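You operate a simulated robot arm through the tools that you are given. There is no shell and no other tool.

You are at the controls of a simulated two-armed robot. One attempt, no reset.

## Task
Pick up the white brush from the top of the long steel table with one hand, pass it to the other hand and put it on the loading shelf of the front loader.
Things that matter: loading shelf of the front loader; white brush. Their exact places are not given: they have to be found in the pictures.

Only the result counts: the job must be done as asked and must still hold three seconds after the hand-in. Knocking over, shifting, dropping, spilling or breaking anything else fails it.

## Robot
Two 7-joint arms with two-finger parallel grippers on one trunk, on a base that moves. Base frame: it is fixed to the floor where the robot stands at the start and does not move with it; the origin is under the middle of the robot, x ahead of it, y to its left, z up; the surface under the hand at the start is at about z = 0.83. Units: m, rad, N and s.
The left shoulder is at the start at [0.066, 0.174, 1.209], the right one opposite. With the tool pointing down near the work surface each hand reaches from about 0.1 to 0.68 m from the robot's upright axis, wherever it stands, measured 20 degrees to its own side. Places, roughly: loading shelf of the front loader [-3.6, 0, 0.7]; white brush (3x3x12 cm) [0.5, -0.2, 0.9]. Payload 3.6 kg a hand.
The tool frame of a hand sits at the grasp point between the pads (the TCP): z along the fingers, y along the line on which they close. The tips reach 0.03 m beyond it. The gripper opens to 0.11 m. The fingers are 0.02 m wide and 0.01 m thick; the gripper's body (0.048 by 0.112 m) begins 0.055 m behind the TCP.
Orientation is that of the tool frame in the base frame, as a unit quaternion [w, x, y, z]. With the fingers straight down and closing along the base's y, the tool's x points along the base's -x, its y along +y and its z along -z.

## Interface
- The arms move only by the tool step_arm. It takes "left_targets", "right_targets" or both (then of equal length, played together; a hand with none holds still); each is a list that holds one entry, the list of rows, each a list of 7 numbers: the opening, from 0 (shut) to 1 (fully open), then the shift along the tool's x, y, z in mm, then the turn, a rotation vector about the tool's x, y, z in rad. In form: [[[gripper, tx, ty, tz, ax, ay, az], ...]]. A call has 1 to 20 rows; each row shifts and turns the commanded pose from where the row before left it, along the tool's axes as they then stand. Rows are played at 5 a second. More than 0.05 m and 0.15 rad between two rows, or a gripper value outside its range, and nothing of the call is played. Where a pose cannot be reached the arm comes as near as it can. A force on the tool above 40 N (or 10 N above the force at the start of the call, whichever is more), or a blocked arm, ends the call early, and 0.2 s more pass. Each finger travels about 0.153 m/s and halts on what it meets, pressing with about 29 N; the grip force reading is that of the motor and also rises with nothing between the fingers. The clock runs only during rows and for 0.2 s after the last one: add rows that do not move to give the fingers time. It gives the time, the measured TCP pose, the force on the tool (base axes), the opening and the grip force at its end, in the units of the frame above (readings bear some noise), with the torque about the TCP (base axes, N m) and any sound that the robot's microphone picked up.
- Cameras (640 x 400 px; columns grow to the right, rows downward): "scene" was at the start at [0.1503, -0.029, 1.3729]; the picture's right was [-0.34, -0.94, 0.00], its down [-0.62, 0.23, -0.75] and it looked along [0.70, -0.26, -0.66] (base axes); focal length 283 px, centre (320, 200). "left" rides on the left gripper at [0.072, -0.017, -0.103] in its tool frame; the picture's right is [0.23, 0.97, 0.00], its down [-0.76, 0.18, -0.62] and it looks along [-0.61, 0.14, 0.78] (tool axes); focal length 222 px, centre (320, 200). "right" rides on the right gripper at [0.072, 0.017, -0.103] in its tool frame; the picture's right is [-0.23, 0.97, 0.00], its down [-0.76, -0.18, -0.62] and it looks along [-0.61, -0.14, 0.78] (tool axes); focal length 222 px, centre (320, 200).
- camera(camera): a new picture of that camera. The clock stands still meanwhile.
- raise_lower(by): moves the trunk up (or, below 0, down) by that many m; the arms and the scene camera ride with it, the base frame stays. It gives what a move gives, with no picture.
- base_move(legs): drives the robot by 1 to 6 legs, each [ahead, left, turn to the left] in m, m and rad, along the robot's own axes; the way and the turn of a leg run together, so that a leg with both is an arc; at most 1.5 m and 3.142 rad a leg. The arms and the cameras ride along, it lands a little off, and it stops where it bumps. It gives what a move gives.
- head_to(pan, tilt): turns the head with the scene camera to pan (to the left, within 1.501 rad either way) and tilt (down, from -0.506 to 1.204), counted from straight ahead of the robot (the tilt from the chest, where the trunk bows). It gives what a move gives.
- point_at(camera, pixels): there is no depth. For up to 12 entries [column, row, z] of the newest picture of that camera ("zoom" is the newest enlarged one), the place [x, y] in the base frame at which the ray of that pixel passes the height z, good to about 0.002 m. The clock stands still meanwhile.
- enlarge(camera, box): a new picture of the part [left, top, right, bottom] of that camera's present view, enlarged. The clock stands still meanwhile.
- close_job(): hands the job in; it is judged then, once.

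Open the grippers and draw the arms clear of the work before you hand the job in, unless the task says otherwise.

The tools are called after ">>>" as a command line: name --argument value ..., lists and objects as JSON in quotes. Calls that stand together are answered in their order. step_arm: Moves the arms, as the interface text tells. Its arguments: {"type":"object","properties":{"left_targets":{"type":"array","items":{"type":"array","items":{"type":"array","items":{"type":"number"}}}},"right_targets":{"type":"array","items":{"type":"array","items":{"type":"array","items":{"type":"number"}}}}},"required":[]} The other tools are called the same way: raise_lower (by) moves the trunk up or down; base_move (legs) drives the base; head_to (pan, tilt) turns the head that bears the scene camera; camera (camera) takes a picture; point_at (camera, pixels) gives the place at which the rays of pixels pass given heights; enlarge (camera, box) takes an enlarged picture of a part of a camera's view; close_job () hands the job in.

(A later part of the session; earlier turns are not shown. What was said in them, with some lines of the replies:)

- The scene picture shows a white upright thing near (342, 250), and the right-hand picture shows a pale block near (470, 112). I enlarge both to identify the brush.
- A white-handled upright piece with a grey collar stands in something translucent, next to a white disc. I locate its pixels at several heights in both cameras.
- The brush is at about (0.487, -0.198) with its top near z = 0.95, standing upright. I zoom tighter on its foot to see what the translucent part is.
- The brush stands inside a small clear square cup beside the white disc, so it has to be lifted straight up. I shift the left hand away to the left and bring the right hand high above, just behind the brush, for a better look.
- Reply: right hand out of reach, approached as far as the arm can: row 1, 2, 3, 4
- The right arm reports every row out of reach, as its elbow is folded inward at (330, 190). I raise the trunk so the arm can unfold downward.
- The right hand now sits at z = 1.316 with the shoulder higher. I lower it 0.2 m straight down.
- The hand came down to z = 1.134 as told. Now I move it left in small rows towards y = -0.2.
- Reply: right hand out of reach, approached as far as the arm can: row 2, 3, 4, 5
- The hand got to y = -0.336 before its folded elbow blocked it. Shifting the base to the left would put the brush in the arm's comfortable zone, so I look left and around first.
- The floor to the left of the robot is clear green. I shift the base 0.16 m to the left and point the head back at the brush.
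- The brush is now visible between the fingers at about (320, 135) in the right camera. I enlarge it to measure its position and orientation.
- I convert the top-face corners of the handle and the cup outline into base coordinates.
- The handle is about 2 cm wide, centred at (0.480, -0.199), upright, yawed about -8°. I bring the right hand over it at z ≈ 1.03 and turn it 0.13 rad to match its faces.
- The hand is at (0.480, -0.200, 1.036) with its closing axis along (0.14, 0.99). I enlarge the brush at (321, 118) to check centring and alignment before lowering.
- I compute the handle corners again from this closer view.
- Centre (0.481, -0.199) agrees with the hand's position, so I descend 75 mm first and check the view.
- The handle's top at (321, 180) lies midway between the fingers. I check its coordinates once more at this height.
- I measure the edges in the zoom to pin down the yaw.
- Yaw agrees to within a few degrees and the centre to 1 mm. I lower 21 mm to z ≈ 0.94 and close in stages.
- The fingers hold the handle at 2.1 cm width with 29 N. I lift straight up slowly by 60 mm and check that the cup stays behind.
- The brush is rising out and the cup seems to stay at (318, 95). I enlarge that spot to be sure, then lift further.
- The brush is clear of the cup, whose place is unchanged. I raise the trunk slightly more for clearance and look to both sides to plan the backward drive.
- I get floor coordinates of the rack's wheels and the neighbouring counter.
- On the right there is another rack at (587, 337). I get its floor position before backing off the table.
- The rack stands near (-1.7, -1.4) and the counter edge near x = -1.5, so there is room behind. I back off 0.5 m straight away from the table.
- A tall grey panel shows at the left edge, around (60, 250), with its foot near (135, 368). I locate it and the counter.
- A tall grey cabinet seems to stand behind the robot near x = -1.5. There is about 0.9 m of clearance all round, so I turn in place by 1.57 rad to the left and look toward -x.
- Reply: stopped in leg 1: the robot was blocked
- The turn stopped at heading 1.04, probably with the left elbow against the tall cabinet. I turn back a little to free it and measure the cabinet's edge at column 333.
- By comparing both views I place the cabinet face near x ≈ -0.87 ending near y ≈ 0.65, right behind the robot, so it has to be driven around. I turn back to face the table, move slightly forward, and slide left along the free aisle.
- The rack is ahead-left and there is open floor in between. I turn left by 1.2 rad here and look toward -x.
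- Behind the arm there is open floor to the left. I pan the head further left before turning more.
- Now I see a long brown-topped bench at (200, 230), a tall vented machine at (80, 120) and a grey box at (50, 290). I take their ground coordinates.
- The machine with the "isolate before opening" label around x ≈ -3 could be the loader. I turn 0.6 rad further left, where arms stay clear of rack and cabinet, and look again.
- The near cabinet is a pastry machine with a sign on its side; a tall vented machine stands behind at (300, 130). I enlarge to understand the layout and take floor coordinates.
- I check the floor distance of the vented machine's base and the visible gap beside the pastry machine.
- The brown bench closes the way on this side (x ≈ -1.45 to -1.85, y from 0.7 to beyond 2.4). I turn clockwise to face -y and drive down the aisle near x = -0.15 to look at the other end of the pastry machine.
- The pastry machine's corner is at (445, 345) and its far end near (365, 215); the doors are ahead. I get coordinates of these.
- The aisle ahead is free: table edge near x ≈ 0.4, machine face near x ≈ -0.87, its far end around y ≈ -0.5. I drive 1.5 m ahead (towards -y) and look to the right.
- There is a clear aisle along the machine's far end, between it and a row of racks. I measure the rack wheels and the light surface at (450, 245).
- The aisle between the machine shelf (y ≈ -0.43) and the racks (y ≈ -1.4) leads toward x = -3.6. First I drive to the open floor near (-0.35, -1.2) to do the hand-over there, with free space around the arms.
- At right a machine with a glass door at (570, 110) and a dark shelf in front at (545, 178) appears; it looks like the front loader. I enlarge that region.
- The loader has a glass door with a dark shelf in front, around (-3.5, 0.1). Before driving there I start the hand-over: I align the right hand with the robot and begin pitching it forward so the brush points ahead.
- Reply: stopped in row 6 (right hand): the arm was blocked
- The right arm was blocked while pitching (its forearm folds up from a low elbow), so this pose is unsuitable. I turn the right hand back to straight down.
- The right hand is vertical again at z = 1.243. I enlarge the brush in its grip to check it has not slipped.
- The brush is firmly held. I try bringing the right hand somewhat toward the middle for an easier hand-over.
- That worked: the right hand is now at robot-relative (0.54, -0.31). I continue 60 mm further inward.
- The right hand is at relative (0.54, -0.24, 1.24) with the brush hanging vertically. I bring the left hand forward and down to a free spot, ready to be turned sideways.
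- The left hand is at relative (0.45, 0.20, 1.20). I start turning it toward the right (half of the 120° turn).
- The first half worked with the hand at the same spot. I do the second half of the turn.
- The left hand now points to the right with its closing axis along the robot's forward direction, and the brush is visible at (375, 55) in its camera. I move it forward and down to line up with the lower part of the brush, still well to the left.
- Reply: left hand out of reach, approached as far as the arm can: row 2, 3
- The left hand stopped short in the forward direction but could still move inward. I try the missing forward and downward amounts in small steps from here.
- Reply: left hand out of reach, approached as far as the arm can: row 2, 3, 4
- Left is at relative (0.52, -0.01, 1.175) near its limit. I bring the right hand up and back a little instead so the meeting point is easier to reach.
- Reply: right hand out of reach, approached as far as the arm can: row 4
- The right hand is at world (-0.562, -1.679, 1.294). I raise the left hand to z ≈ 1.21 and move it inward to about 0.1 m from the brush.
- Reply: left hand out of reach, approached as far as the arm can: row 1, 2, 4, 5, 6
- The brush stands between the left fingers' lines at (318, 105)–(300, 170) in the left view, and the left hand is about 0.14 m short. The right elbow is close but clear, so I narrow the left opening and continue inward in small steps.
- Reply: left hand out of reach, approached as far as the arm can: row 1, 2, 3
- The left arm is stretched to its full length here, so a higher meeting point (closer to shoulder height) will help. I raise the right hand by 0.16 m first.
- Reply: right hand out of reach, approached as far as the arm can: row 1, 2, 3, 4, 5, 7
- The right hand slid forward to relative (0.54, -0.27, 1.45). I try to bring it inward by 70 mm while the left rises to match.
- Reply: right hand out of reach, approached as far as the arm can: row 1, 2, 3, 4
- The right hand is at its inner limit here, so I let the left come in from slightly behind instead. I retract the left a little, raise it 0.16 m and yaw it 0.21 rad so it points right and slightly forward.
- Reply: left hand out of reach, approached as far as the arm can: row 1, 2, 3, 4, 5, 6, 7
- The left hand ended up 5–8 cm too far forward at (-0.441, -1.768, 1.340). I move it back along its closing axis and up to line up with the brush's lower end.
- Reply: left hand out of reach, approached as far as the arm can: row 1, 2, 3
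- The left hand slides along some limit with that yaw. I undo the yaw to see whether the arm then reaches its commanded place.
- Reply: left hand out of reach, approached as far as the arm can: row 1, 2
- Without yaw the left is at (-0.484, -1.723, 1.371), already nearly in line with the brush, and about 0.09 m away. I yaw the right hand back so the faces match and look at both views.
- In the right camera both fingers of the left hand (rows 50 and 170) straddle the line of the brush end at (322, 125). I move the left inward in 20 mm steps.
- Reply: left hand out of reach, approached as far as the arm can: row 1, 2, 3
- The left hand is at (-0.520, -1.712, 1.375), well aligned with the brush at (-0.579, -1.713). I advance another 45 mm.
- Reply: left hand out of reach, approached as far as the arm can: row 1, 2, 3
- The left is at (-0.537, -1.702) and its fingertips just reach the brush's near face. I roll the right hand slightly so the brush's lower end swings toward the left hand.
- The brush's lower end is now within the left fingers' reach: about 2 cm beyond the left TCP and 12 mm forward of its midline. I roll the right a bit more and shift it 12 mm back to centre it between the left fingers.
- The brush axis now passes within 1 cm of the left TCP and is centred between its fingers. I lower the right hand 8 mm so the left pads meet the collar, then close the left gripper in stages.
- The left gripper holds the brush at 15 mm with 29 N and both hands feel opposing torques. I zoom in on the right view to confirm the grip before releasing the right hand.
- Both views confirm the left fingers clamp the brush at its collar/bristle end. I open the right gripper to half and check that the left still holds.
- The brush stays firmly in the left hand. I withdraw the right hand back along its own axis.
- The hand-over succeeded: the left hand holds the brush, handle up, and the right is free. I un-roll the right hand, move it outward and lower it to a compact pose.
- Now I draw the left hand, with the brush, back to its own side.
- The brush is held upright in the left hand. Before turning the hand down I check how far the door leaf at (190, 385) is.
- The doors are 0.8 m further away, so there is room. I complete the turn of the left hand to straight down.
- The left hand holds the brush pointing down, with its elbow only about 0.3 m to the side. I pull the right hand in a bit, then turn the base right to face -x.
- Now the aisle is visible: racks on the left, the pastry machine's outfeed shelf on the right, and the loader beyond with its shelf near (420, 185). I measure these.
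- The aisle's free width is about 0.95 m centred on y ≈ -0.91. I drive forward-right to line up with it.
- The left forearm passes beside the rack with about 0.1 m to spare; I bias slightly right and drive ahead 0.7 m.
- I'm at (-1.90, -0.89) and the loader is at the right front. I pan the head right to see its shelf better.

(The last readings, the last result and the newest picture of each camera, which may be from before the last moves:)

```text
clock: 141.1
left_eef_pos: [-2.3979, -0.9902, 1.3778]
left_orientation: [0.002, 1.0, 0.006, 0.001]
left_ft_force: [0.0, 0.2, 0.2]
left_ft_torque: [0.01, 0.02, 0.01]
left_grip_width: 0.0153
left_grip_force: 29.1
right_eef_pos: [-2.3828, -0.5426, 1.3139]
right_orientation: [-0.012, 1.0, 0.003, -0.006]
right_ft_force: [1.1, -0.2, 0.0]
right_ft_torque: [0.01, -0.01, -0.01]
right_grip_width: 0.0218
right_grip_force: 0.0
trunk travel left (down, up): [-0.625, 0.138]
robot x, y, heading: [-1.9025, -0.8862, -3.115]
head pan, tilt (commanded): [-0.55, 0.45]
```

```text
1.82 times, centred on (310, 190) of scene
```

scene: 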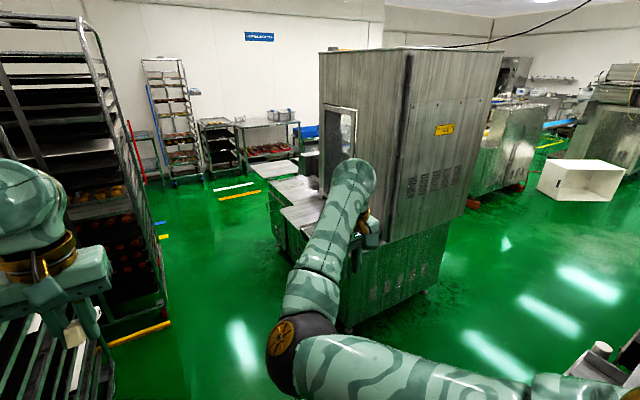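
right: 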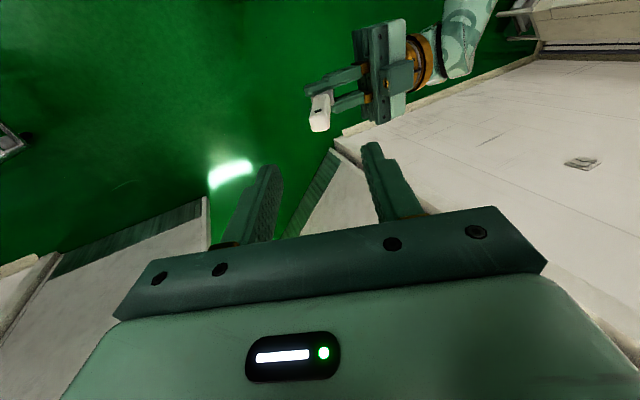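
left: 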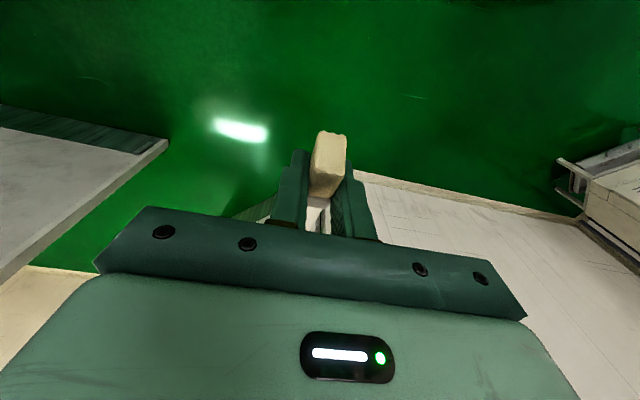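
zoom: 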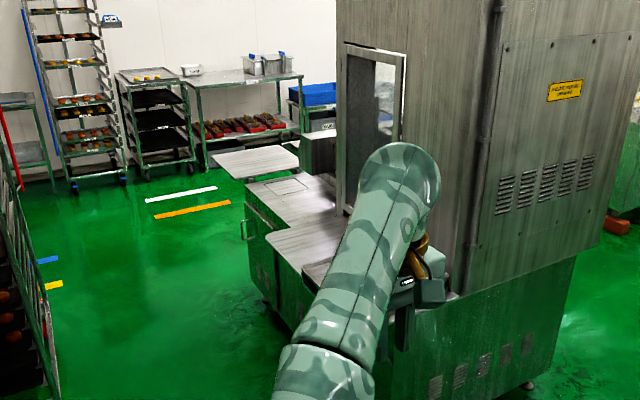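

The loader's counter with its shelf sits in front of a glass door facing the aisle. I drive on to x ≈ -2.65 and then turn right to face the loader side (+y).

>>> base_move --legs '[[0.75, -0.03, -0.02], [0, 0, -1.55]]'

>>> head_to --pan 0.6 --tilt 0.6

>>> camera --camera "scene"

```text
clock: 149.0
left_eef_pos: [-2.7524, -0.374, 1.3784]
left_orientation: [-0.003, -0.705, 0.709, 0.0]
left_ft_force: [0.4, 0.7, -0.6]
left_ft_torque: [-0.02, 0.01, 0.04]
left_grip_width: 0.0151
left_grip_force: 29.1
right_eef_pos: [-2.307, -0.3983, 1.3136]
right_orientation: [0.013, -0.702, 0.713, -0.005]
right_ft_force: [0.4, 0.2, -0.9]
right_ft_torque: [0.03, -0.02, -0.04]
right_grip_width: 0.022
right_grip_force: 0.0
trunk travel left (down, up): [-0.625, 0.138]
robot x, y, heading: [-2.6579, -0.875, 1.575]
head pan, tilt (commanded): [-0.55, 0.45]
```

```text
clock: 150.4
left_eef_pos: [-2.7525, -0.3749, 1.3779]
left_orientation: [-0.003, -0.705, 0.71, 0.0]
left_ft_force: [-0.3, 0.8, -0.2]
left_ft_torque: [0.02, 0.0, 0.01]
left_grip_width: 0.0152
left_grip_force: 29.1
right_eef_pos: [-2.3064, -0.3977, 1.3142]
right_orientation: [0.012, -0.701, 0.713, -0.005]
right_ft_force: [-0.3, -0.2, 0.5]
right_ft_torque: [0.01, 0.04, -0.01]
right_grip_width: 0.0219
right_grip_force: 0.0
trunk travel left (down, up): [-0.625, 0.138]
robot x, y, heading: [-2.6553, -0.8774, 1.573]
head pan, tilt (commanded): [0.6, 0.6]
```

```text
taken
```

scene: 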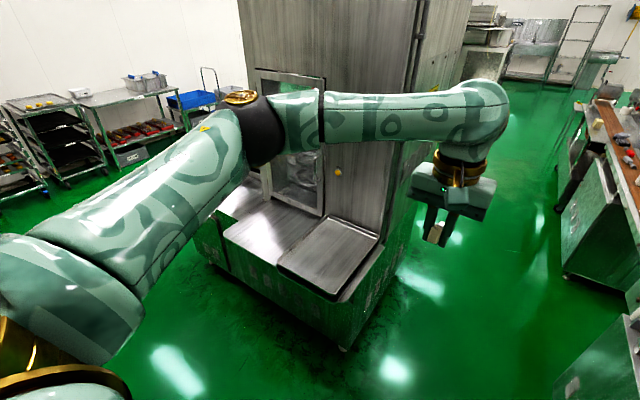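

A clear view: the loader's counter has a framed dark plate at (330, 255) in front of the machine and a lighter surface at (265, 235) by the door. I measure and zoom.

>>> point_at --camera "scene" --pixels '[[278, 263, 0.7], [338, 217, 0.7], [378, 237, 0.7], [332, 297, 0.7], [328, 255, 0.7], [222, 237, 0.7], [265, 235, 0.7], [345, 348, 0.0], [215, 265, 0.0], [417, 200, 0.0], [330, 255, 0.75], [265, 235, 0.75]]'

>>> enlarge --camera "scene" --box '[190, 160, 430, 340]'

```text
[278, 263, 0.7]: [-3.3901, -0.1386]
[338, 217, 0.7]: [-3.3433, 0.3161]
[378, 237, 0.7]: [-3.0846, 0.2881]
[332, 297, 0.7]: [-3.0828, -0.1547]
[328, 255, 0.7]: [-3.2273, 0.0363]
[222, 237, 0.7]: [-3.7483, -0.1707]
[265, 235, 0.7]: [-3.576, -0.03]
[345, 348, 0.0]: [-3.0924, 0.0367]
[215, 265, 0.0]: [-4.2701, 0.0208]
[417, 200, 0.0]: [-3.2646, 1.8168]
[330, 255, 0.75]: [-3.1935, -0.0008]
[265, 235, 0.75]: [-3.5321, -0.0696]
```

```text
2.22 times, centred on (310, 250) of scene
```

zoom: 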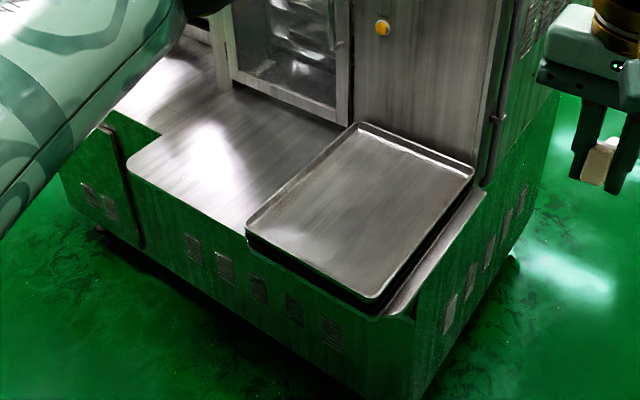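

The light flat surface in front of the door lies at about (-3.58, -0.03), matching the given place for the loading shelf; the dark thing on its right is a loose tray to avoid. I raise the right hand out of the way and then slide the base left in front of the shelf.

>>> step_arm --right_targets '[[[0.2, 0, -20, -34, 0, 0, 0], [0.2, 0, -20, -34, 0, 0, 0], [0.2, 0, -20, -34, 0, 0, 0], [0.2, 0, -20, -34, 0, 0, 0], [0.2, 0, 0, 0, 0, 0, 0]]]'

>>> base_move --legs '[[0, 0.8, 0]]'

>>> head_to --pan 0.1 --tilt 0.75

>>> camera --camera "scene"

```text
clock: 151.6
left_eef_pos: [-2.7534, -0.375, 1.3783]
left_orientation: [-0.004, -0.704, 0.71, 0.0]
left_ft_force: [0.2, 0.4, -0.8]
left_ft_torque: [-0.03, -0.01, 0.02]
left_grip_width: 0.0154
left_grip_force: 29.0
right_eef_pos: [-2.2291, -0.4015, 1.4489]
right_orientation: [0.012, -0.702, 0.712, -0.006]
right_ft_force: [0.0, -0.4, -0.3]
right_ft_torque: [-0.01, -0.01, 0.01]
right_grip_width: 0.0221
right_grip_force: 0.1
trunk travel left (down, up): [-0.625, 0.138]
robot x, y, heading: [-2.6576, -0.8767, 1.574]
head pan, tilt (commanded): [0.6, 0.6]
```

```text
clock: 155.9
left_eef_pos: [-3.5706, -0.389, 1.3776]
left_orientation: [0.004, 0.712, -0.703, -0.001]
left_ft_force: [-0.6, 0.9, -0.3]
left_ft_torque: [0.0, -0.02, -0.02]
left_grip_width: 0.015
left_grip_force: 29.1
right_eef_pos: [-3.0471, -0.4043, 1.4486]
right_orientation: [-0.012, 0.708, -0.706, 0.005]
right_ft_force: [-0.8, -0.5, -0.1]
right_ft_torque: [0.0, 0.02, 0.02]
right_grip_width: 0.022
right_grip_force: 0.0
trunk travel left (down, up): [-0.625, 0.138]
robot x, y, heading: [-3.4639, -0.884, 1.594]
head pan, tilt (commanded): [0.6, 0.6]
```

```text
clock: 156.8
left_eef_pos: [-3.5707, -0.388, 1.3781]
left_orientation: [0.003, 0.711, -0.703, 0.0]
left_ft_force: [1.2, 0.6, 0.0]
left_ft_torque: [-0.01, 0.01, 0.01]
left_grip_width: 0.0152
left_grip_force: 28.5
right_eef_pos: [-3.0458, -0.4047, 1.4481]
right_orientation: [-0.011, 0.708, -0.706, 0.005]
right_ft_force: [-0.2, 1.0, -0.6]
right_ft_torque: [0.0, 0.02, -0.01]
right_grip_width: 0.0219
right_grip_force: 0.0
trunk travel left (down, up): [-0.625, 0.138]
robot x, y, heading: [-3.463, -0.8857, 1.596]
head pan, tilt (commanded): [0.099, 0.75]
```

```text
taken
```

scene: 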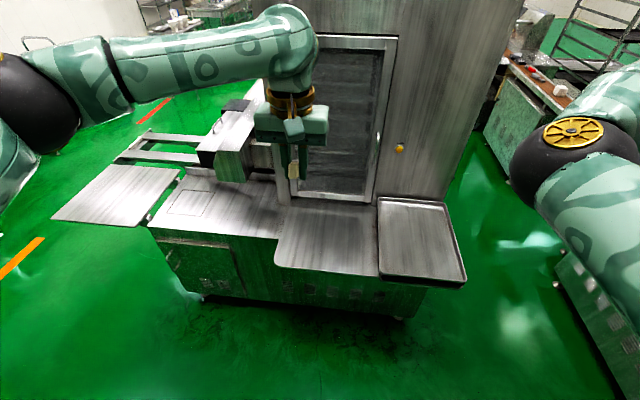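

Head-on view: in front of the glass door there is a protruding flat shelf at (325, 240), with the tray at its right and the counter with a hatch at its left. I measure its corners.

>>> point_at --camera "scene" --pixels '[[275, 262, 0.7], [376, 275, 0.7], [293, 207, 0.7], [376, 205, 0.7], [325, 240, 0.7], [380, 277, 0.72], [465, 285, 0.72], [380, 200, 0.72], [200, 205, 0.7], [150, 228, 0.7]]'

>>> enlarge --camera "scene" --box '[220, 150, 480, 320]'

```text
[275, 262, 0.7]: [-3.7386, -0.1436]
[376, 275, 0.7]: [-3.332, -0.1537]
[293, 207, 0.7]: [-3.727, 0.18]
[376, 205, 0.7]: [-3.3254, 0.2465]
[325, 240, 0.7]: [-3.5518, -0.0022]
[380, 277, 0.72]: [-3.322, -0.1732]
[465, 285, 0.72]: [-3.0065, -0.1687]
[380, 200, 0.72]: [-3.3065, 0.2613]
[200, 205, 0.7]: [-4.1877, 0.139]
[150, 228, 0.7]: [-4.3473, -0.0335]
```

```text
2.35 times, centred on (350, 235) of scene
```

zoom: 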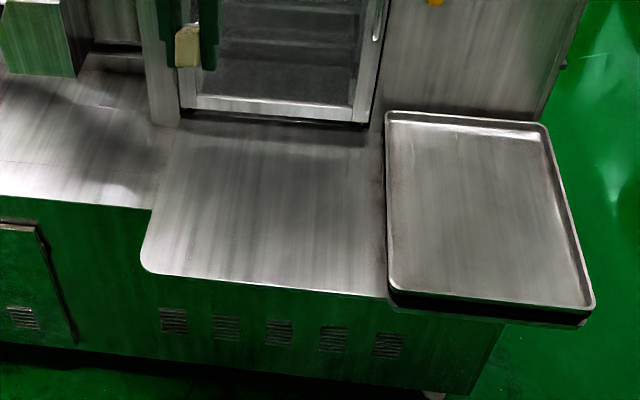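

The loading shelf spans x ≈ -3.74 to -3.33 and y ≈ -0.15 to 0.2 at z ≈ 0.70. I drive 0.33 m ahead, stopping about 0.4 m from its edge.

>>> base_move --legs '[[0.33, -0.03, -0.02]]'

>>> head_to --pan 0.1 --tilt 0.95

>>> camera --camera "scene"

>>> camera --camera "left"

```text
clock: 159.0
left_eef_pos: [-3.5333, -0.0672, 1.3781]
left_orientation: [-0.002, -0.704, 0.71, 0.002]
left_ft_force: [-0.2, 0.4, -0.7]
left_ft_torque: [0.01, 0.0, 0.01]
left_grip_width: 0.0152
left_grip_force: 29.2
right_eef_pos: [-3.012, -0.0947, 1.449]
right_orientation: [0.012, -0.701, 0.713, -0.005]
right_ft_force: [0.3, -0.5, 0.5]
right_ft_torque: [-0.01, 0.01, -0.01]
right_grip_width: 0.0221
right_grip_force: 0.0
trunk travel left (down, up): [-0.625, 0.138]
robot x, y, heading: [-3.4411, -0.5634, 1.572]
head pan, tilt (commanded): [0.099, 0.75]
```

```text
clock: 159.7
left_eef_pos: [-3.5351, -0.0651, 1.3775]
left_orientation: [-0.002, -0.704, 0.71, 0.0]
left_ft_force: [0.7, 0.0, -0.7]
left_ft_torque: [-0.02, -0.01, 0.0]
left_grip_width: 0.0152
left_grip_force: 29.4
right_eef_pos: [-3.0117, -0.0931, 1.4471]
right_orientation: [0.012, -0.701, 0.713, -0.005]
right_ft_force: [0.3, -0.2, -0.4]
right_ft_torque: [0.0, -0.01, 0.04]
right_grip_width: 0.0218
right_grip_force: 0.1
trunk travel left (down, up): [-0.625, 0.138]
robot x, y, heading: [-3.4435, -0.5659, 1.574]
head pan, tilt (commanded): [0.099, 0.949]
```

```text
taken
```

scene: 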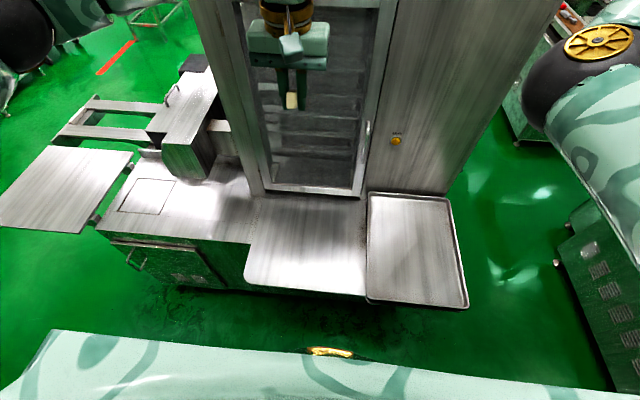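

```text
taken
```

left: 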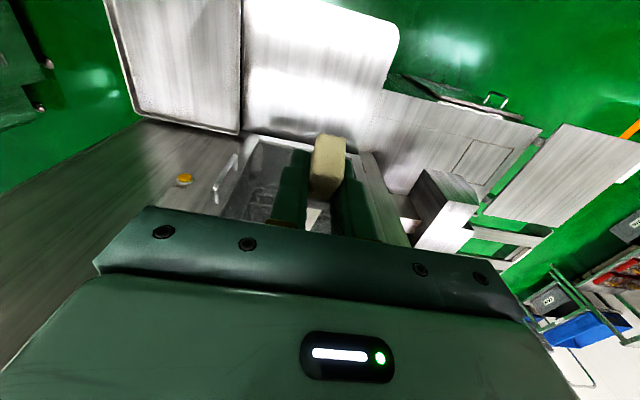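

The left hand is above the shelf at (-3.535, -0.065). I pitch it forward 0.36 rad so the brush comes nearly level, handle ahead.

>>> step_arm --left_targets '[[[0, 0, 0, 0, 0, -0.09, 0], [0, 0, 0, 0, 0, -0.09, 0], [0, 0, 0, 0, 0, -0.09, 0], [0, 0, 0, 0, 0, -0.09, 0], [0, 0, 0, 0, 0, 0, 0]]]'

>>> head_to --pan 0.15 --tilt 0.6

>>> camera --camera "scene"

>>> camera --camera "right"

```text
clock: 160.9
left_eef_pos: [-3.5348, -0.0661, 1.3778]
left_orientation: [0.124, -0.693, 0.699, 0.127]
left_ft_force: [-0.3, 0.4, 0.1]
left_ft_torque: [0.0, 0.0, 0.0]
left_grip_width: 0.0151
left_grip_force: 28.7
right_eef_pos: [-3.0115, -0.0938, 1.4493]
right_orientation: [0.011, -0.701, 0.713, -0.004]
right_ft_force: [-0.1, -0.2, 0.7]
right_ft_torque: [0.0, 0.02, -0.04]
right_grip_width: 0.0218
right_grip_force: 0.0
trunk travel left (down, up): [-0.625, 0.138]
robot x, y, heading: [-3.4427, -0.5641, 1.575]
head pan, tilt (commanded): [0.099, 0.949]
```

```text
clock: 161.7
left_eef_pos: [-3.5355, -0.0663, 1.3779]
left_orientation: [0.125, -0.693, 0.699, 0.126]
left_ft_force: [0.1, 0.3, 0.3]
left_ft_torque: [-0.04, 0.0, -0.01]
left_grip_width: 0.0152
left_grip_force: 28.8
right_eef_pos: [-3.0118, -0.0945, 1.4493]
right_orientation: [0.012, -0.701, 0.713, -0.004]
right_ft_force: [0.2, -0.2, -0.5]
right_ft_torque: [0.02, 0.01, -0.03]
right_grip_width: 0.0218
right_grip_force: 0.2
trunk travel left (down, up): [-0.625, 0.138]
robot x, y, heading: [-3.4402, -0.5636, 1.57]
head pan, tilt (commanded): [0.15, 0.6]
```

```text
taken
```

scene: 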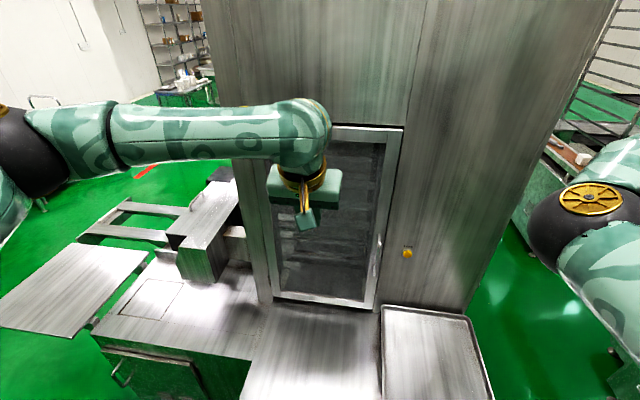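

```text
taken
```

right: 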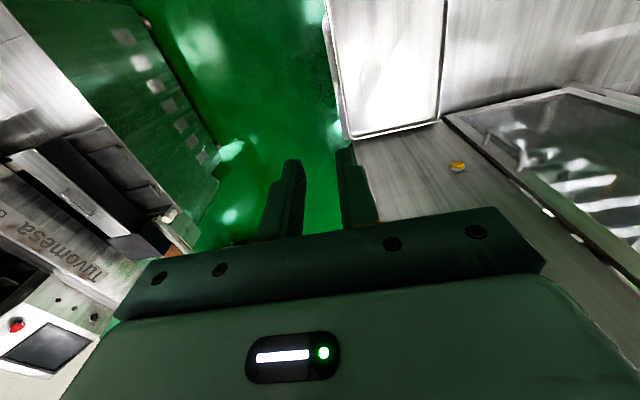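

The tool is tilted 20° forward and everything around is clear. I lower the trunk by 0.42 m.

>>> raise_lower --by -0.42

>>> camera --camera "scene"

>>> camera --camera "left"

```text
refused: -0.42 is not a number from -0.4 to 0.4
```

```text
taken
```

scene: 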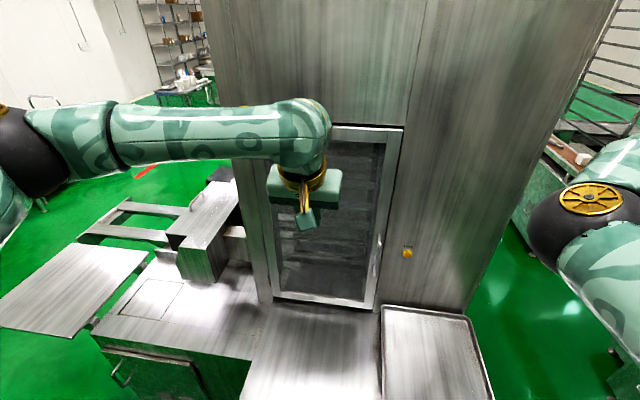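

```text
taken
```

left: 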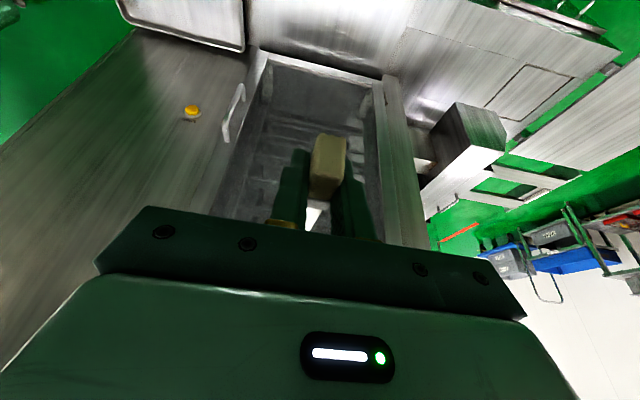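

The limit is 0.4 m per call, so I lower the trunk by 0.35 m first.

>>> raise_lower --by -0.35

>>> camera --camera "scene"

>>> camera --camera "left"

```text
clock: 165.2
left_eef_pos: [-3.5357, -0.0679, 1.0285]
left_orientation: [0.125, -0.692, 0.699, 0.127]
left_ft_force: [0.0, -0.5, -0.2]
left_ft_torque: [0.04, 0.0, -0.01]
left_grip_width: 0.0154
left_grip_force: 29.3
right_eef_pos: [-3.0101, -0.0936, 1.0992]
right_orientation: [0.012, -0.701, 0.713, -0.004]
right_ft_force: [0.4, 0.2, -0.5]
right_ft_torque: [0.02, -0.03, 0.01]
right_grip_width: 0.0219
right_grip_force: 0.0
trunk travel left (down, up): [-0.275, 0.488]
robot x, y, heading: [-3.4421, -0.5622, 1.577]
head pan, tilt (commanded): [0.15, 0.6]
```

```text
taken
```

scene: 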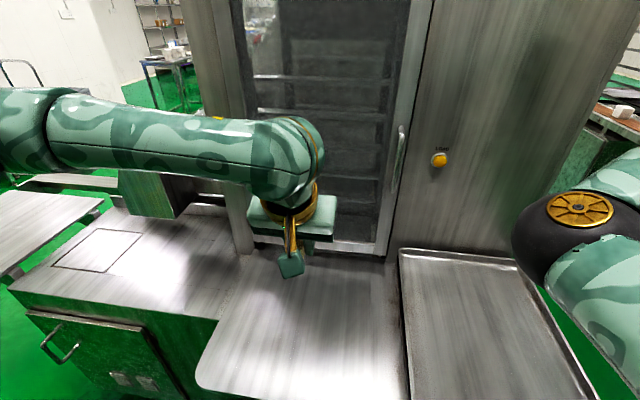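

```text
taken
```

left: 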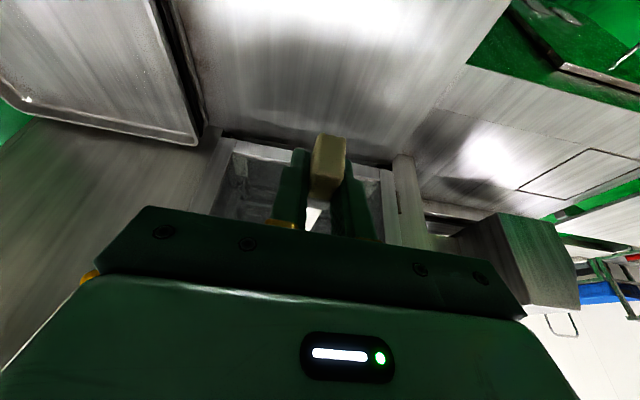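

The left hand is at z = 1.03 above the shelf. I use this lower view to check the shelf's height with the front-left corner at (200, 380) and the hatch corners.

>>> point_at --camera "scene" --pixels '[[200, 380, 0.66], [200, 380, 0.7], [200, 380, 0.74], [98, 229, 0.66], [98, 229, 0.7], [98, 229, 0.74], [240, 254, 0.7], [385, 258, 0.7], [290, 320, 0.7]]'

>>> head_to --pan 0.15 --tilt 0.95

>>> camera --camera "scene"

```text
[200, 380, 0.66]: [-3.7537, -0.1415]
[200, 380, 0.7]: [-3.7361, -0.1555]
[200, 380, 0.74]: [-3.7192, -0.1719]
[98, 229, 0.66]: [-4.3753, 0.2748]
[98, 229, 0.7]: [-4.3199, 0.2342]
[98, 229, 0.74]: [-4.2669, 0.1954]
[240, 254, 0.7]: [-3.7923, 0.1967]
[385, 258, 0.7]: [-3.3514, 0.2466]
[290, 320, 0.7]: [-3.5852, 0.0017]
```

```text
clock: 166.0
left_eef_pos: [-3.5348, -0.0679, 1.0283]
left_orientation: [0.124, -0.693, 0.699, 0.127]
left_ft_force: [0.2, 0.7, -0.1]
left_ft_torque: [-0.01, -0.02, -0.01]
left_grip_width: 0.0151
left_grip_force: 28.9
right_eef_pos: [-3.0105, -0.094, 1.0984]
right_orientation: [0.012, -0.701, 0.713, -0.005]
right_ft_force: [0.4, 0.1, 0.9]
right_ft_torque: [0.03, -0.01, 0.0]
right_grip_width: 0.0219
right_grip_force: 0.0
trunk travel left (down, up): [-0.275, 0.488]
robot x, y, heading: [-3.4397, -0.5653, 1.575]
head pan, tilt (commanded): [0.15, 0.949]
```

```text
taken
```

scene: 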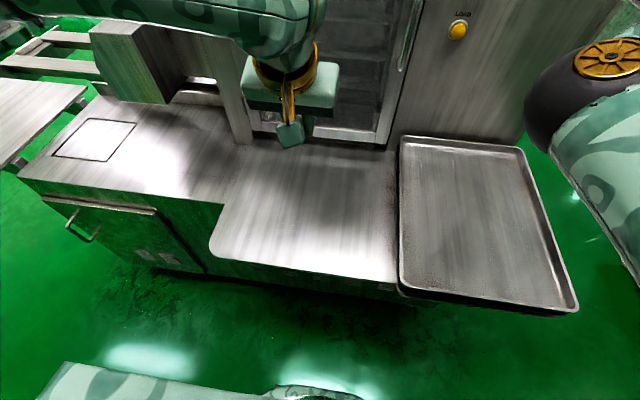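

Height comes out at roughly 0.70–0.75. I lower the trunk another 0.2 m, which leaves the fingertips at about 0.80.

>>> raise_lower --by -0.2

>>> camera --camera "scene"

>>> camera --camera "left"

```text
clock: 168.2
left_eef_pos: [-3.5343, -0.0669, 0.8295]
left_orientation: [0.124, -0.693, 0.699, 0.128]
left_ft_force: [-0.2, 0.0, 0.0]
left_ft_torque: [0.0, 0.01, 0.02]
left_grip_width: 0.0154
left_grip_force: 29.3
right_eef_pos: [-3.0118, -0.0952, 0.8995]
right_orientation: [0.013, -0.701, 0.713, -0.004]
right_ft_force: [-0.2, 0.8, 0.5]
right_ft_torque: [0.04, -0.01, -0.02]
right_grip_width: 0.0222
right_grip_force: 0.1
trunk travel left (down, up): [-0.075, 0.688]
robot x, y, heading: [-3.4378, -0.5631, 1.58]
head pan, tilt (commanded): [0.15, 0.949]
```

```text
taken
```

scene: 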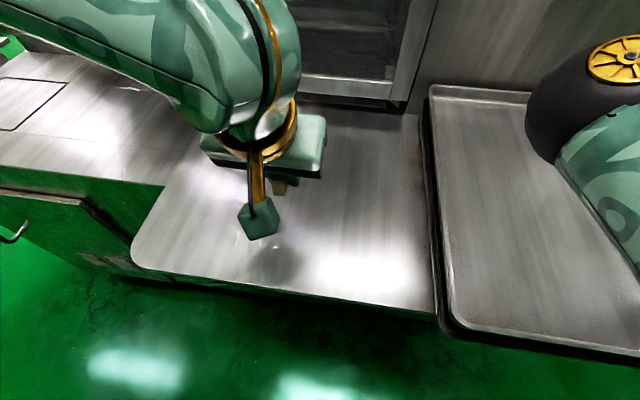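

```text
taken
```

left: 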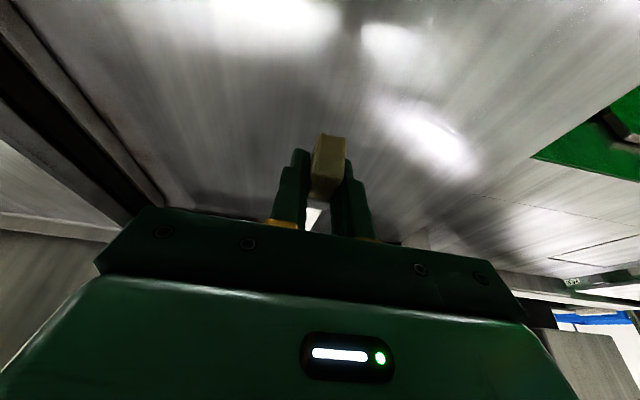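

I re-check the shelf height from this closer camera position using its front edge.

>>> point_at --camera "scene" --pixels '[[434, 312, 0.68], [434, 312, 0.72], [434, 312, 0.76], [133, 255, 0.68], [133, 255, 0.72], [133, 255, 0.76], [300, 290, 0.7], [300, 110, 0.7], [280, 185, 0.78], [265, 220, 0.9]]'

>>> enlarge --camera "scene" --box '[180, 90, 360, 260]'

```text
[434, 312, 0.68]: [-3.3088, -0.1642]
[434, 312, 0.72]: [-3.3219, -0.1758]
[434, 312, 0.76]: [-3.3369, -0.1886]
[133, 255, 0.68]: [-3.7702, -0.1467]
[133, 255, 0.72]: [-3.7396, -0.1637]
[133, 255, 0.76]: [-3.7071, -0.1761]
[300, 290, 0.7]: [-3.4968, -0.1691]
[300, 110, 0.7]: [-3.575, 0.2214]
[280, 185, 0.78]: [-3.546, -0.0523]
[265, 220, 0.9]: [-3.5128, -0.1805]
```

```text
2.35 times, centred on (270, 175) of scene
```

zoom: 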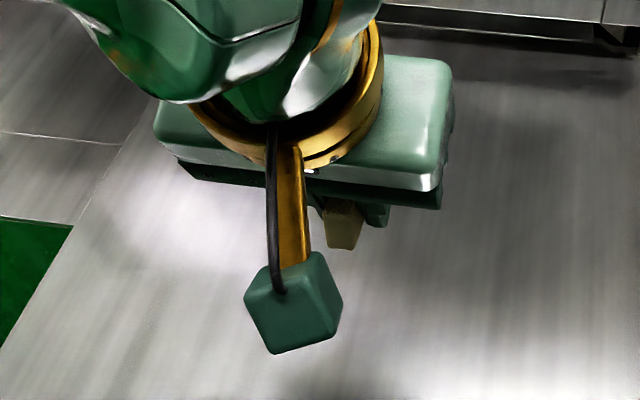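

Comparing the shelf's apparent width in the two views gives a height nearer 0.745, so contact should come at TCP z ≈ 0.777. I descend 25 mm gently first.

>>> step_arm --left_targets '[[[0, 2.9, 0, 7.8, 0, 0, 0], [0, 2.9, 0, 7.8, 0, 0, 0], [0, 2.9, 0, 7.8, 0, 0, 0], [0, 0, 0, 0, 0, 0, 0]]]'

>>> enlarge --camera "scene" --box '[180, 90, 360, 260]'

```text
clock: 169.2
left_eef_pos: [-3.5347, -0.0671, 0.8024]
left_orientation: [0.124, -0.693, 0.699, 0.126]
left_ft_force: [-0.1, 0.2, -0.3]
left_ft_torque: [-0.01, 0.02, -0.01]
left_grip_width: 0.0154
left_grip_force: 29.3
right_eef_pos: [-3.0116, -0.0941, 0.8981]
right_orientation: [0.012, -0.701, 0.713, -0.005]
right_ft_force: [-0.5, -0.1, -0.5]
right_ft_torque: [-0.03, 0.02, -0.02]
right_grip_width: 0.0217
right_grip_force: 0.1
trunk travel left (down, up): [-0.075, 0.688]
robot x, y, heading: [-3.4381, -0.5616, 1.575]
head pan, tilt (commanded): [0.15, 0.949]
```

```text
2.35 times, centred on (270, 175) of scene
```

zoom: 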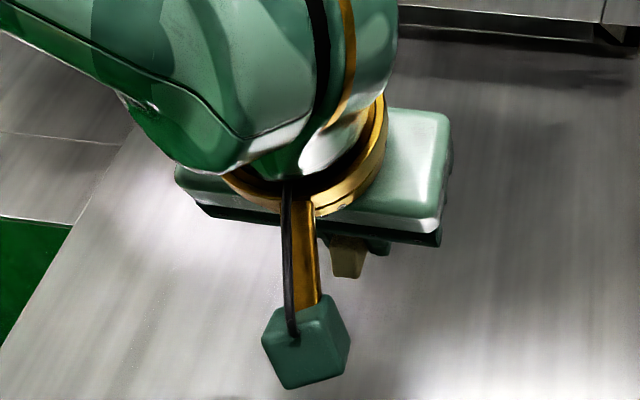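

No contact yet at z = 0.802. I go on in 4 mm rows.

>>> step_arm --left_targets '[[[0, 1.4, 0, 3.75, 0, 0, 0], [0, 1.4, 0, 3.75, 0, 0, 0], [0, 1.4, 0, 3.75, 0, 0, 0], [0, 0, 0, 0, 0, 0, 0]]]'

```text
clock: 170.2
left_eef_pos: [-3.5345, -0.0681, 0.7908]
left_orientation: [0.124, -0.692, 0.699, 0.127]
left_ft_force: [-0.4, -0.2, -0.5]
left_ft_torque: [-0.01, -0.01, 0.02]
left_grip_width: 0.0151
left_grip_force: 29.0
right_eef_pos: [-3.0101, -0.0935, 0.8982]
right_orientation: [0.011, -0.701, 0.713, -0.005]
right_ft_force: [0.5, 0.4, -0.1]
right_ft_torque: [0.03, 0.0, -0.02]
right_grip_width: 0.0221
right_grip_force: 0.0
trunk travel left (down, up): [-0.075, 0.688]
robot x, y, heading: [-3.4407, -0.5658, 1.577]
head pan, tilt (commanded): [0.15, 0.949]
```

Still no force at z = 0.791. I continue 3 mm per row.

>>> step_arm --left_targets '[[[0, 1.05, 0, 2.8, 0, 0, 0], [0, 1.05, 0, 2.8, 0, 0, 0], [0, 1.05, 0, 2.8, 0, 0, 0], [0, 0, 0, 0, 0, 0, 0]]]'

```text
clock: 171.2
left_eef_pos: [-3.5368, -0.067, 0.782]
left_orientation: [0.125, -0.693, 0.699, 0.128]
left_ft_force: [-0.7, -0.1, -0.5]
left_ft_torque: [-0.01, 0.0, 0.0]
left_grip_width: 0.0152
left_grip_force: 28.9
right_eef_pos: [-3.0109, -0.0932, 0.8984]
right_orientation: [0.012, -0.701, 0.713, -0.005]
right_ft_force: [0.4, 0.4, 0.1]
right_ft_torque: [0.02, -0.03, -0.02]
right_grip_width: 0.022
right_grip_force: 0.0
trunk travel left (down, up): [-0.075, 0.688]
robot x, y, heading: [-3.4408, -0.5655, 1.57]
head pan, tilt (commanded): [0.15, 0.949]
```

No contact at 0.782. Three more rows of 3 mm, then I check the picture.

>>> step_arm --left_targets '[[[0, 1.05, 0, 2.8, 0, 0, 0], [0, 1.05, 0, 2.8, 0, 0, 0], [0, 1.05, 0, 2.8, 0, 0, 0], [0, 0, 0, 0, 0, 0, 0]]]'

>>> enlarge --camera "scene" --box '[200, 120, 340, 240]'

>>> camera --camera "left"

```text
clock: 172.2
left_eef_pos: [-3.5344, -0.0674, 0.7738]
left_orientation: [0.124, -0.692, 0.7, 0.127]
left_ft_force: [0.4, -0.2, -0.7]
left_ft_torque: [0.0, -0.03, 0.01]
left_grip_width: 0.0151
left_grip_force: 29.7
right_eef_pos: [-3.0119, -0.0937, 0.8988]
right_orientation: [0.011, -0.701, 0.713, -0.004]
right_ft_force: [-0.3, -0.6, 0.0]
right_ft_torque: [0.02, -0.02, 0.04]
right_grip_width: 0.0222
right_grip_force: 0.1
trunk travel left (down, up): [-0.075, 0.688]
robot x, y, heading: [-3.4402, -0.5653, 1.576]
head pan, tilt (commanded): [0.15, 0.949]
```

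```text
3.33 times, centred on (270, 180) of scene
```

zoom: 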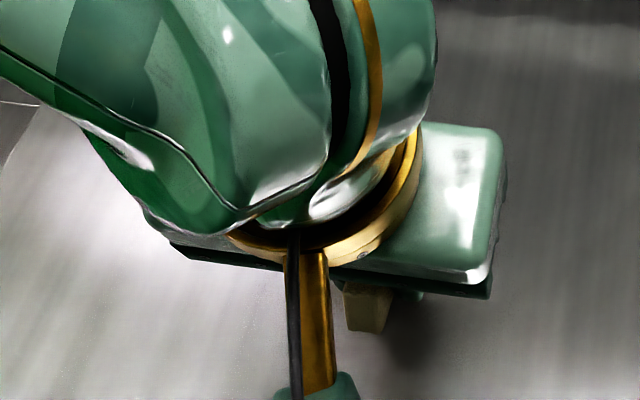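

```text
taken
```

left: 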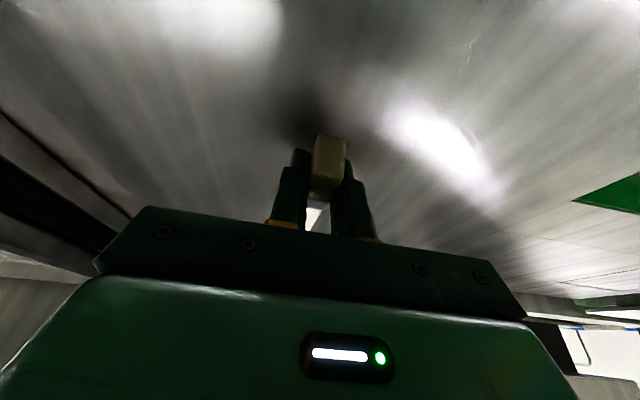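

A soft contact shadow forms near the brush but there is still no force at 0.774. I continue in 3 mm rows.

>>> step_arm --left_targets '[[[0, 1.05, 0, 2.8, 0, 0, 0], [0, 1.05, 0, 2.8, 0, 0, 0], [0, 1.05, 0, 2.8, 0, 0, 0], [0, 0, 0, 0, 0, 0, 0]]]'

```text
clock: 173.4
left_eef_pos: [-3.5333, -0.0667, 0.7667]
left_orientation: [0.13, -0.691, 0.699, 0.13]
left_ft_force: [-1.7, -4.6, 19.5]
left_ft_torque: [-0.13, -0.17, -0.27]
left_grip_width: 0.0153
left_grip_force: 29.2
right_eef_pos: [-3.0109, -0.0952, 0.8983]
right_orientation: [0.013, -0.702, 0.712, -0.005]
right_ft_force: [0.1, 0.2, 0.6]
right_ft_torque: [-0.02, 0.0, -0.01]
right_grip_width: 0.0219
right_grip_force: 0.0
trunk travel left (down, up): [-0.075, 0.688]
robot x, y, heading: [-3.4408, -0.5594, 1.573]
head pan, tilt (commanded): [0.15, 0.949]
stopped in row 4 (left hand): the force on the tool passed its limit at 41 N (the readings are from after the stop); the commanded pose is now the measured one
```

Contact: 19 N upward with almost no torque, so the fingertips rest on the shelf at z ≈ 0.735. I back off 2 mm to relieve it and open the left gripper slowly.

>>> step_arm --left_targets '[[[0, -0.7, 0, -1.9, 0, 0, 0], [0, 0, 0, 0, 0, 0, 0], [0.18, 0, 0, 0, 0, 0, 0], [0.24, 0, 0, 0, 0, 0, 0], [0.32, 0, 0, 0, 0, 0, 0], [0.4, 0, 0, 0, 0, 0, 0], [0.5, 0, 0, 0, 0, 0, 0], [0.6, 0, 0, 0, 0, 0, 0], [0.6, 0, 0, 0, 0, 0, 0]]]'

>>> camera --camera "left"

>>> camera --camera "scene"

```text
clock: 175.4
left_eef_pos: [-3.5349, -0.0665, 0.7671]
left_orientation: [0.128, -0.692, 0.699, 0.129]
left_ft_force: [-1.7, -2.0, 4.0]
left_ft_torque: [-0.09, -0.09, -0.1]
left_grip_width: 0.0652
left_grip_force: 0.2
right_eef_pos: [-3.0111, -0.0943, 0.8996]
right_orientation: [0.012, -0.701, 0.713, -0.004]
right_ft_force: [0.3, 1.0, -0.1]
right_ft_torque: [0.02, 0.0, -0.01]
right_grip_width: 0.0218
right_grip_force: 0.0
trunk travel left (down, up): [-0.075, 0.688]
robot x, y, heading: [-3.4414, -0.5611, 1.573]
head pan, tilt (commanded): [0.15, 0.949]
```

```text
taken
```

left: 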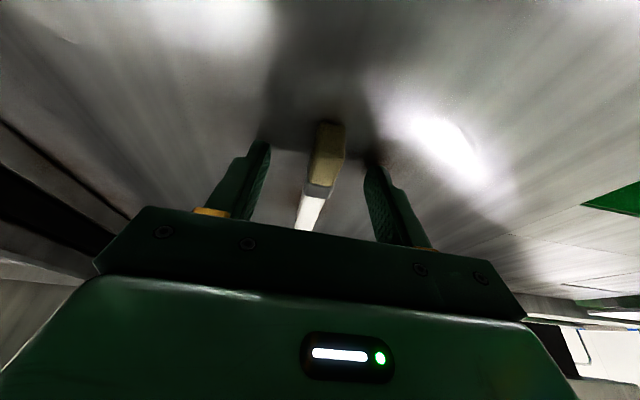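

```text
taken
```

scene: 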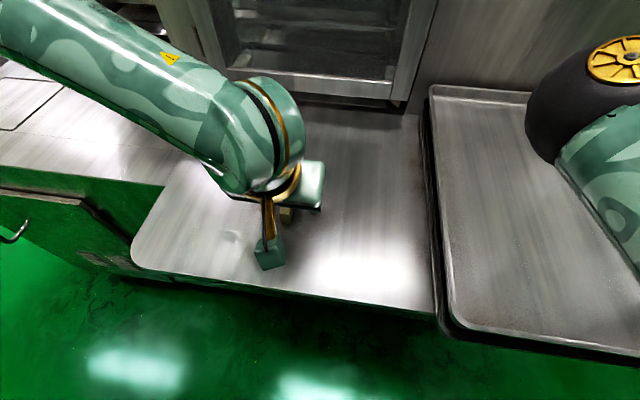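

The brush is released and lies on the shelf between the open fingers. I open fully and withdraw along the tool axis, slowly at first.

>>> step_arm --left_targets '[[[0.8, 0, 0, 0, 0, 0, 0], [1, 0, 0, 0, 0, 0, 0], [1, 0, 0, -8, 0, 0, 0], [1, 0, 0, -10, 0, 0, 0], [1, 0, 0, -15, 0, 0, 0], [1, 0, 0, -20, 0, 0, 0], [1, 0, 0, -25, 0, 0, 0], [1, 0, 0, -25, 0, 0, 0], [1, 0, 0, -25, 0, 0, 0], [1, 0, 0, 0, 0, 0, 0]]]'

>>> camera --camera "left"

>>> camera --camera "scene"

```text
clock: 177.6
left_eef_pos: [-3.5341, -0.1111, 0.8899]
left_orientation: [0.127, -0.692, 0.699, 0.129]
left_ft_force: [0.5, -0.3, 0.3]
left_ft_torque: [0.01, -0.03, -0.03]
left_grip_width: 0.1101
left_grip_force: 0.0
right_eef_pos: [-3.0118, -0.0938, 0.8997]
right_orientation: [0.012, -0.702, 0.712, -0.004]
right_ft_force: [-1.0, 0.3, -0.6]
right_ft_torque: [-0.01, 0.03, -0.01]
right_grip_width: 0.0218
right_grip_force: 0.0
trunk travel left (down, up): [-0.075, 0.688]
robot x, y, heading: [-3.4412, -0.5619, 1.577]
head pan, tilt (commanded): [0.15, 0.949]
```

```text
taken
```

left: 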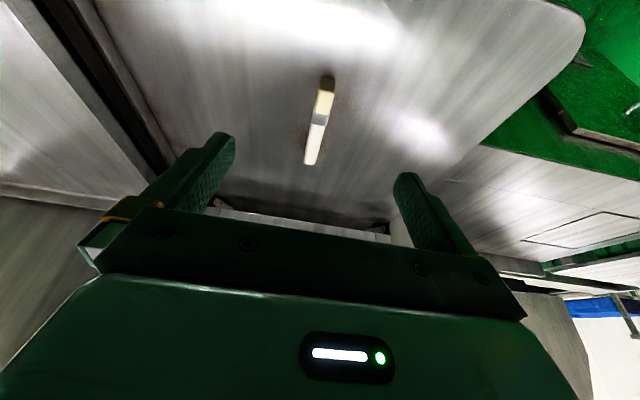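

```text
taken
```

scene: 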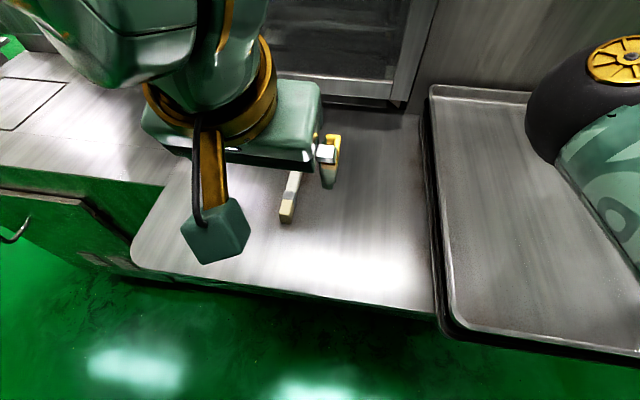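

The brush lies on the loading shelf at (292, 195) in the scene view, well inside its edges. I raise the trunk to clear both arms, open the right gripper and back the base away.

>>> raise_lower --by 0.35

>>> step_arm --right_targets '[[[1, 0, 0, 0, 0, 0, 0], [1, 0, 0, 0, 0, 0, 0], [1, 0, 0, 0, 0, 0, 0]]]'

>>> base_move --legs '[[-0.3, 0, 0]]'

>>> head_to --pan 0.1 --tilt 0.75

>>> camera --camera "scene"

```text
clock: 181.0
left_eef_pos: [-3.5337, -0.1114, 1.2372]
left_orientation: [0.128, -0.692, 0.699, 0.129]
left_ft_force: [-1.6, -0.2, -0.3]
left_ft_torque: [0.0, -0.04, -0.01]
left_grip_width: 0.11
left_grip_force: 0.2
right_eef_pos: [-3.0125, -0.0935, 1.2479]
right_orientation: [0.012, -0.702, 0.712, -0.004]
right_ft_force: [0.3, 0.4, 0.4]
right_ft_torque: [0.0, 0.04, -0.02]
right_grip_width: 0.0221
right_grip_force: 0.0
trunk travel left (down, up): [-0.425, 0.338]
robot x, y, heading: [-3.4433, -0.5638, 1.568]
head pan, tilt (commanded): [0.15, 0.949]
```

```text
clock: 181.8
left_eef_pos: [-3.5341, -0.1112, 1.2374]
left_orientation: [0.128, -0.692, 0.699, 0.129]
left_ft_force: [0.3, -0.5, 0.0]
left_ft_torque: [0.0, 0.0, 0.02]
left_grip_width: 0.1098
left_grip_force: 0.2
right_eef_pos: [-3.0112, -0.0937, 1.2483]
right_orientation: [0.013, -0.701, 0.713, -0.005]
right_ft_force: [-0.7, 0.2, -0.2]
right_ft_torque: [0.03, 0.0, -0.02]
right_grip_width: 0.1099
right_grip_force: 0.0
trunk travel left (down, up): [-0.425, 0.338]
robot x, y, heading: [-3.4388, -0.5625, 1.575]
head pan, tilt (commanded): [0.15, 0.949]
```

```text
clock: 183.8
left_eef_pos: [-3.5335, -0.4141, 1.2363]
left_orientation: [0.128, -0.693, 0.697, 0.129]
left_ft_force: [0.0, -0.4, 0.1]
left_ft_torque: [0.02, -0.02, -0.04]
left_grip_width: 0.11
left_grip_force: 0.0
right_eef_pos: [-3.0099, -0.3947, 1.2489]
right_orientation: [0.012, -0.702, 0.712, -0.004]
right_ft_force: [0.1, -0.5, 0.0]
right_ft_torque: [0.01, 0.04, 0.01]
right_grip_width: 0.11
right_grip_force: 0.0
trunk travel left (down, up): [-0.425, 0.338]
robot x, y, heading: [-3.4404, -0.8654, 1.581]
head pan, tilt (commanded): [0.15, 0.949]
```

```text
clock: 184.6
left_eef_pos: [-3.5335, -0.4132, 1.2373]
left_orientation: [0.127, -0.693, 0.698, 0.129]
left_ft_force: [-0.3, 0.1, -0.1]
left_ft_torque: [0.0, -0.01, 0.01]
left_grip_width: 0.1099
left_grip_force: 0.2
right_eef_pos: [-3.0106, -0.3936, 1.2485]
right_orientation: [0.012, -0.702, 0.712, -0.004]
right_ft_force: [0.2, 0.0, -0.1]
right_ft_torque: [0.03, -0.01, 0.04]
right_grip_width: 0.1098
right_grip_force: 0.0
trunk travel left (down, up): [-0.425, 0.338]
robot x, y, heading: [-3.4399, -0.8643, 1.579]
head pan, tilt (commanded): [0.099, 0.75]
```

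```text
taken
```

scene: 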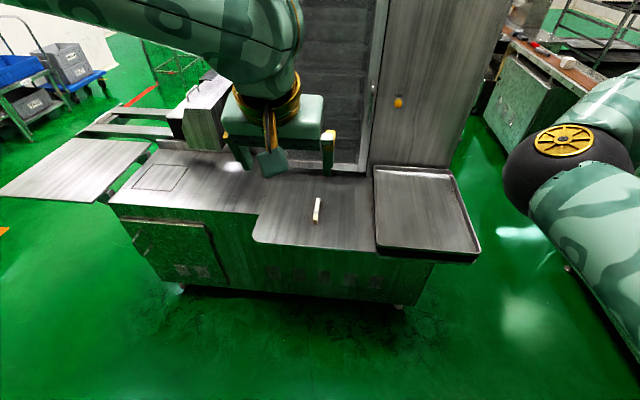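

The brush lies at (317, 211) on the shelf in front of the loader's door and both hands are empty and clear. I zoom in for a last check.

>>> enlarge --camera "scene" --box '[250, 150, 400, 270]'

>>> point_at --camera "scene" --pixels '[[317, 200, 0.74], [315, 222, 0.74]]'

```text
3.33 times, centred on (325, 210) of scene
```

zoom: 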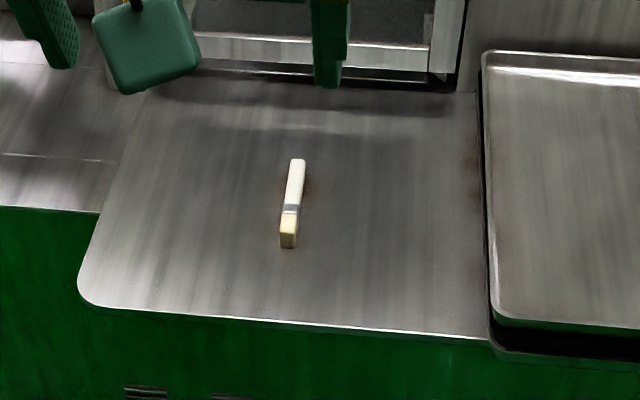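

```text
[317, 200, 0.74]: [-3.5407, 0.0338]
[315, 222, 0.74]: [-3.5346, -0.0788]
```

The brush rests flat and still in the middle of the loading shelf, spanning about (-3.54, -0.08) to (-3.54, 0.03). Both grippers are open and drawn clear, so I hand the job in.

>>> close_job

```text
The job is handed in.
```

The white brush is lying flat in the middle of the loading shelf, in front of the front loader's glass door, at about (-3.54, -0.02) in the base frame. I have handed the job in, but no verdict has come back yet.

- **Pick-up:** the right hand lifted the brush straight up out of the small clear cup it stood in on the steel table. The cup did not appear to move.
- **Pass:** the right hand passed it directly to the left hand. Both grippers held it together before the right one let go.
- **Placement:** the left hand lowered the brush until its fingertips touched the shelf. It then opened and withdrew, and the last picture shows the brush at rest well inside the shelf edges.
- **Finish:** both grippers are open, the arms are raised, and the base is backed about 0.3 m away from the loader.

**Possible concern:** while turning early on, the robot was stopped once by something, probably its left elbow against the tall pastry machine behind it. I turned back at once and drove around. I saw no sign that anything had been shifted, though I did not check that spot up close.
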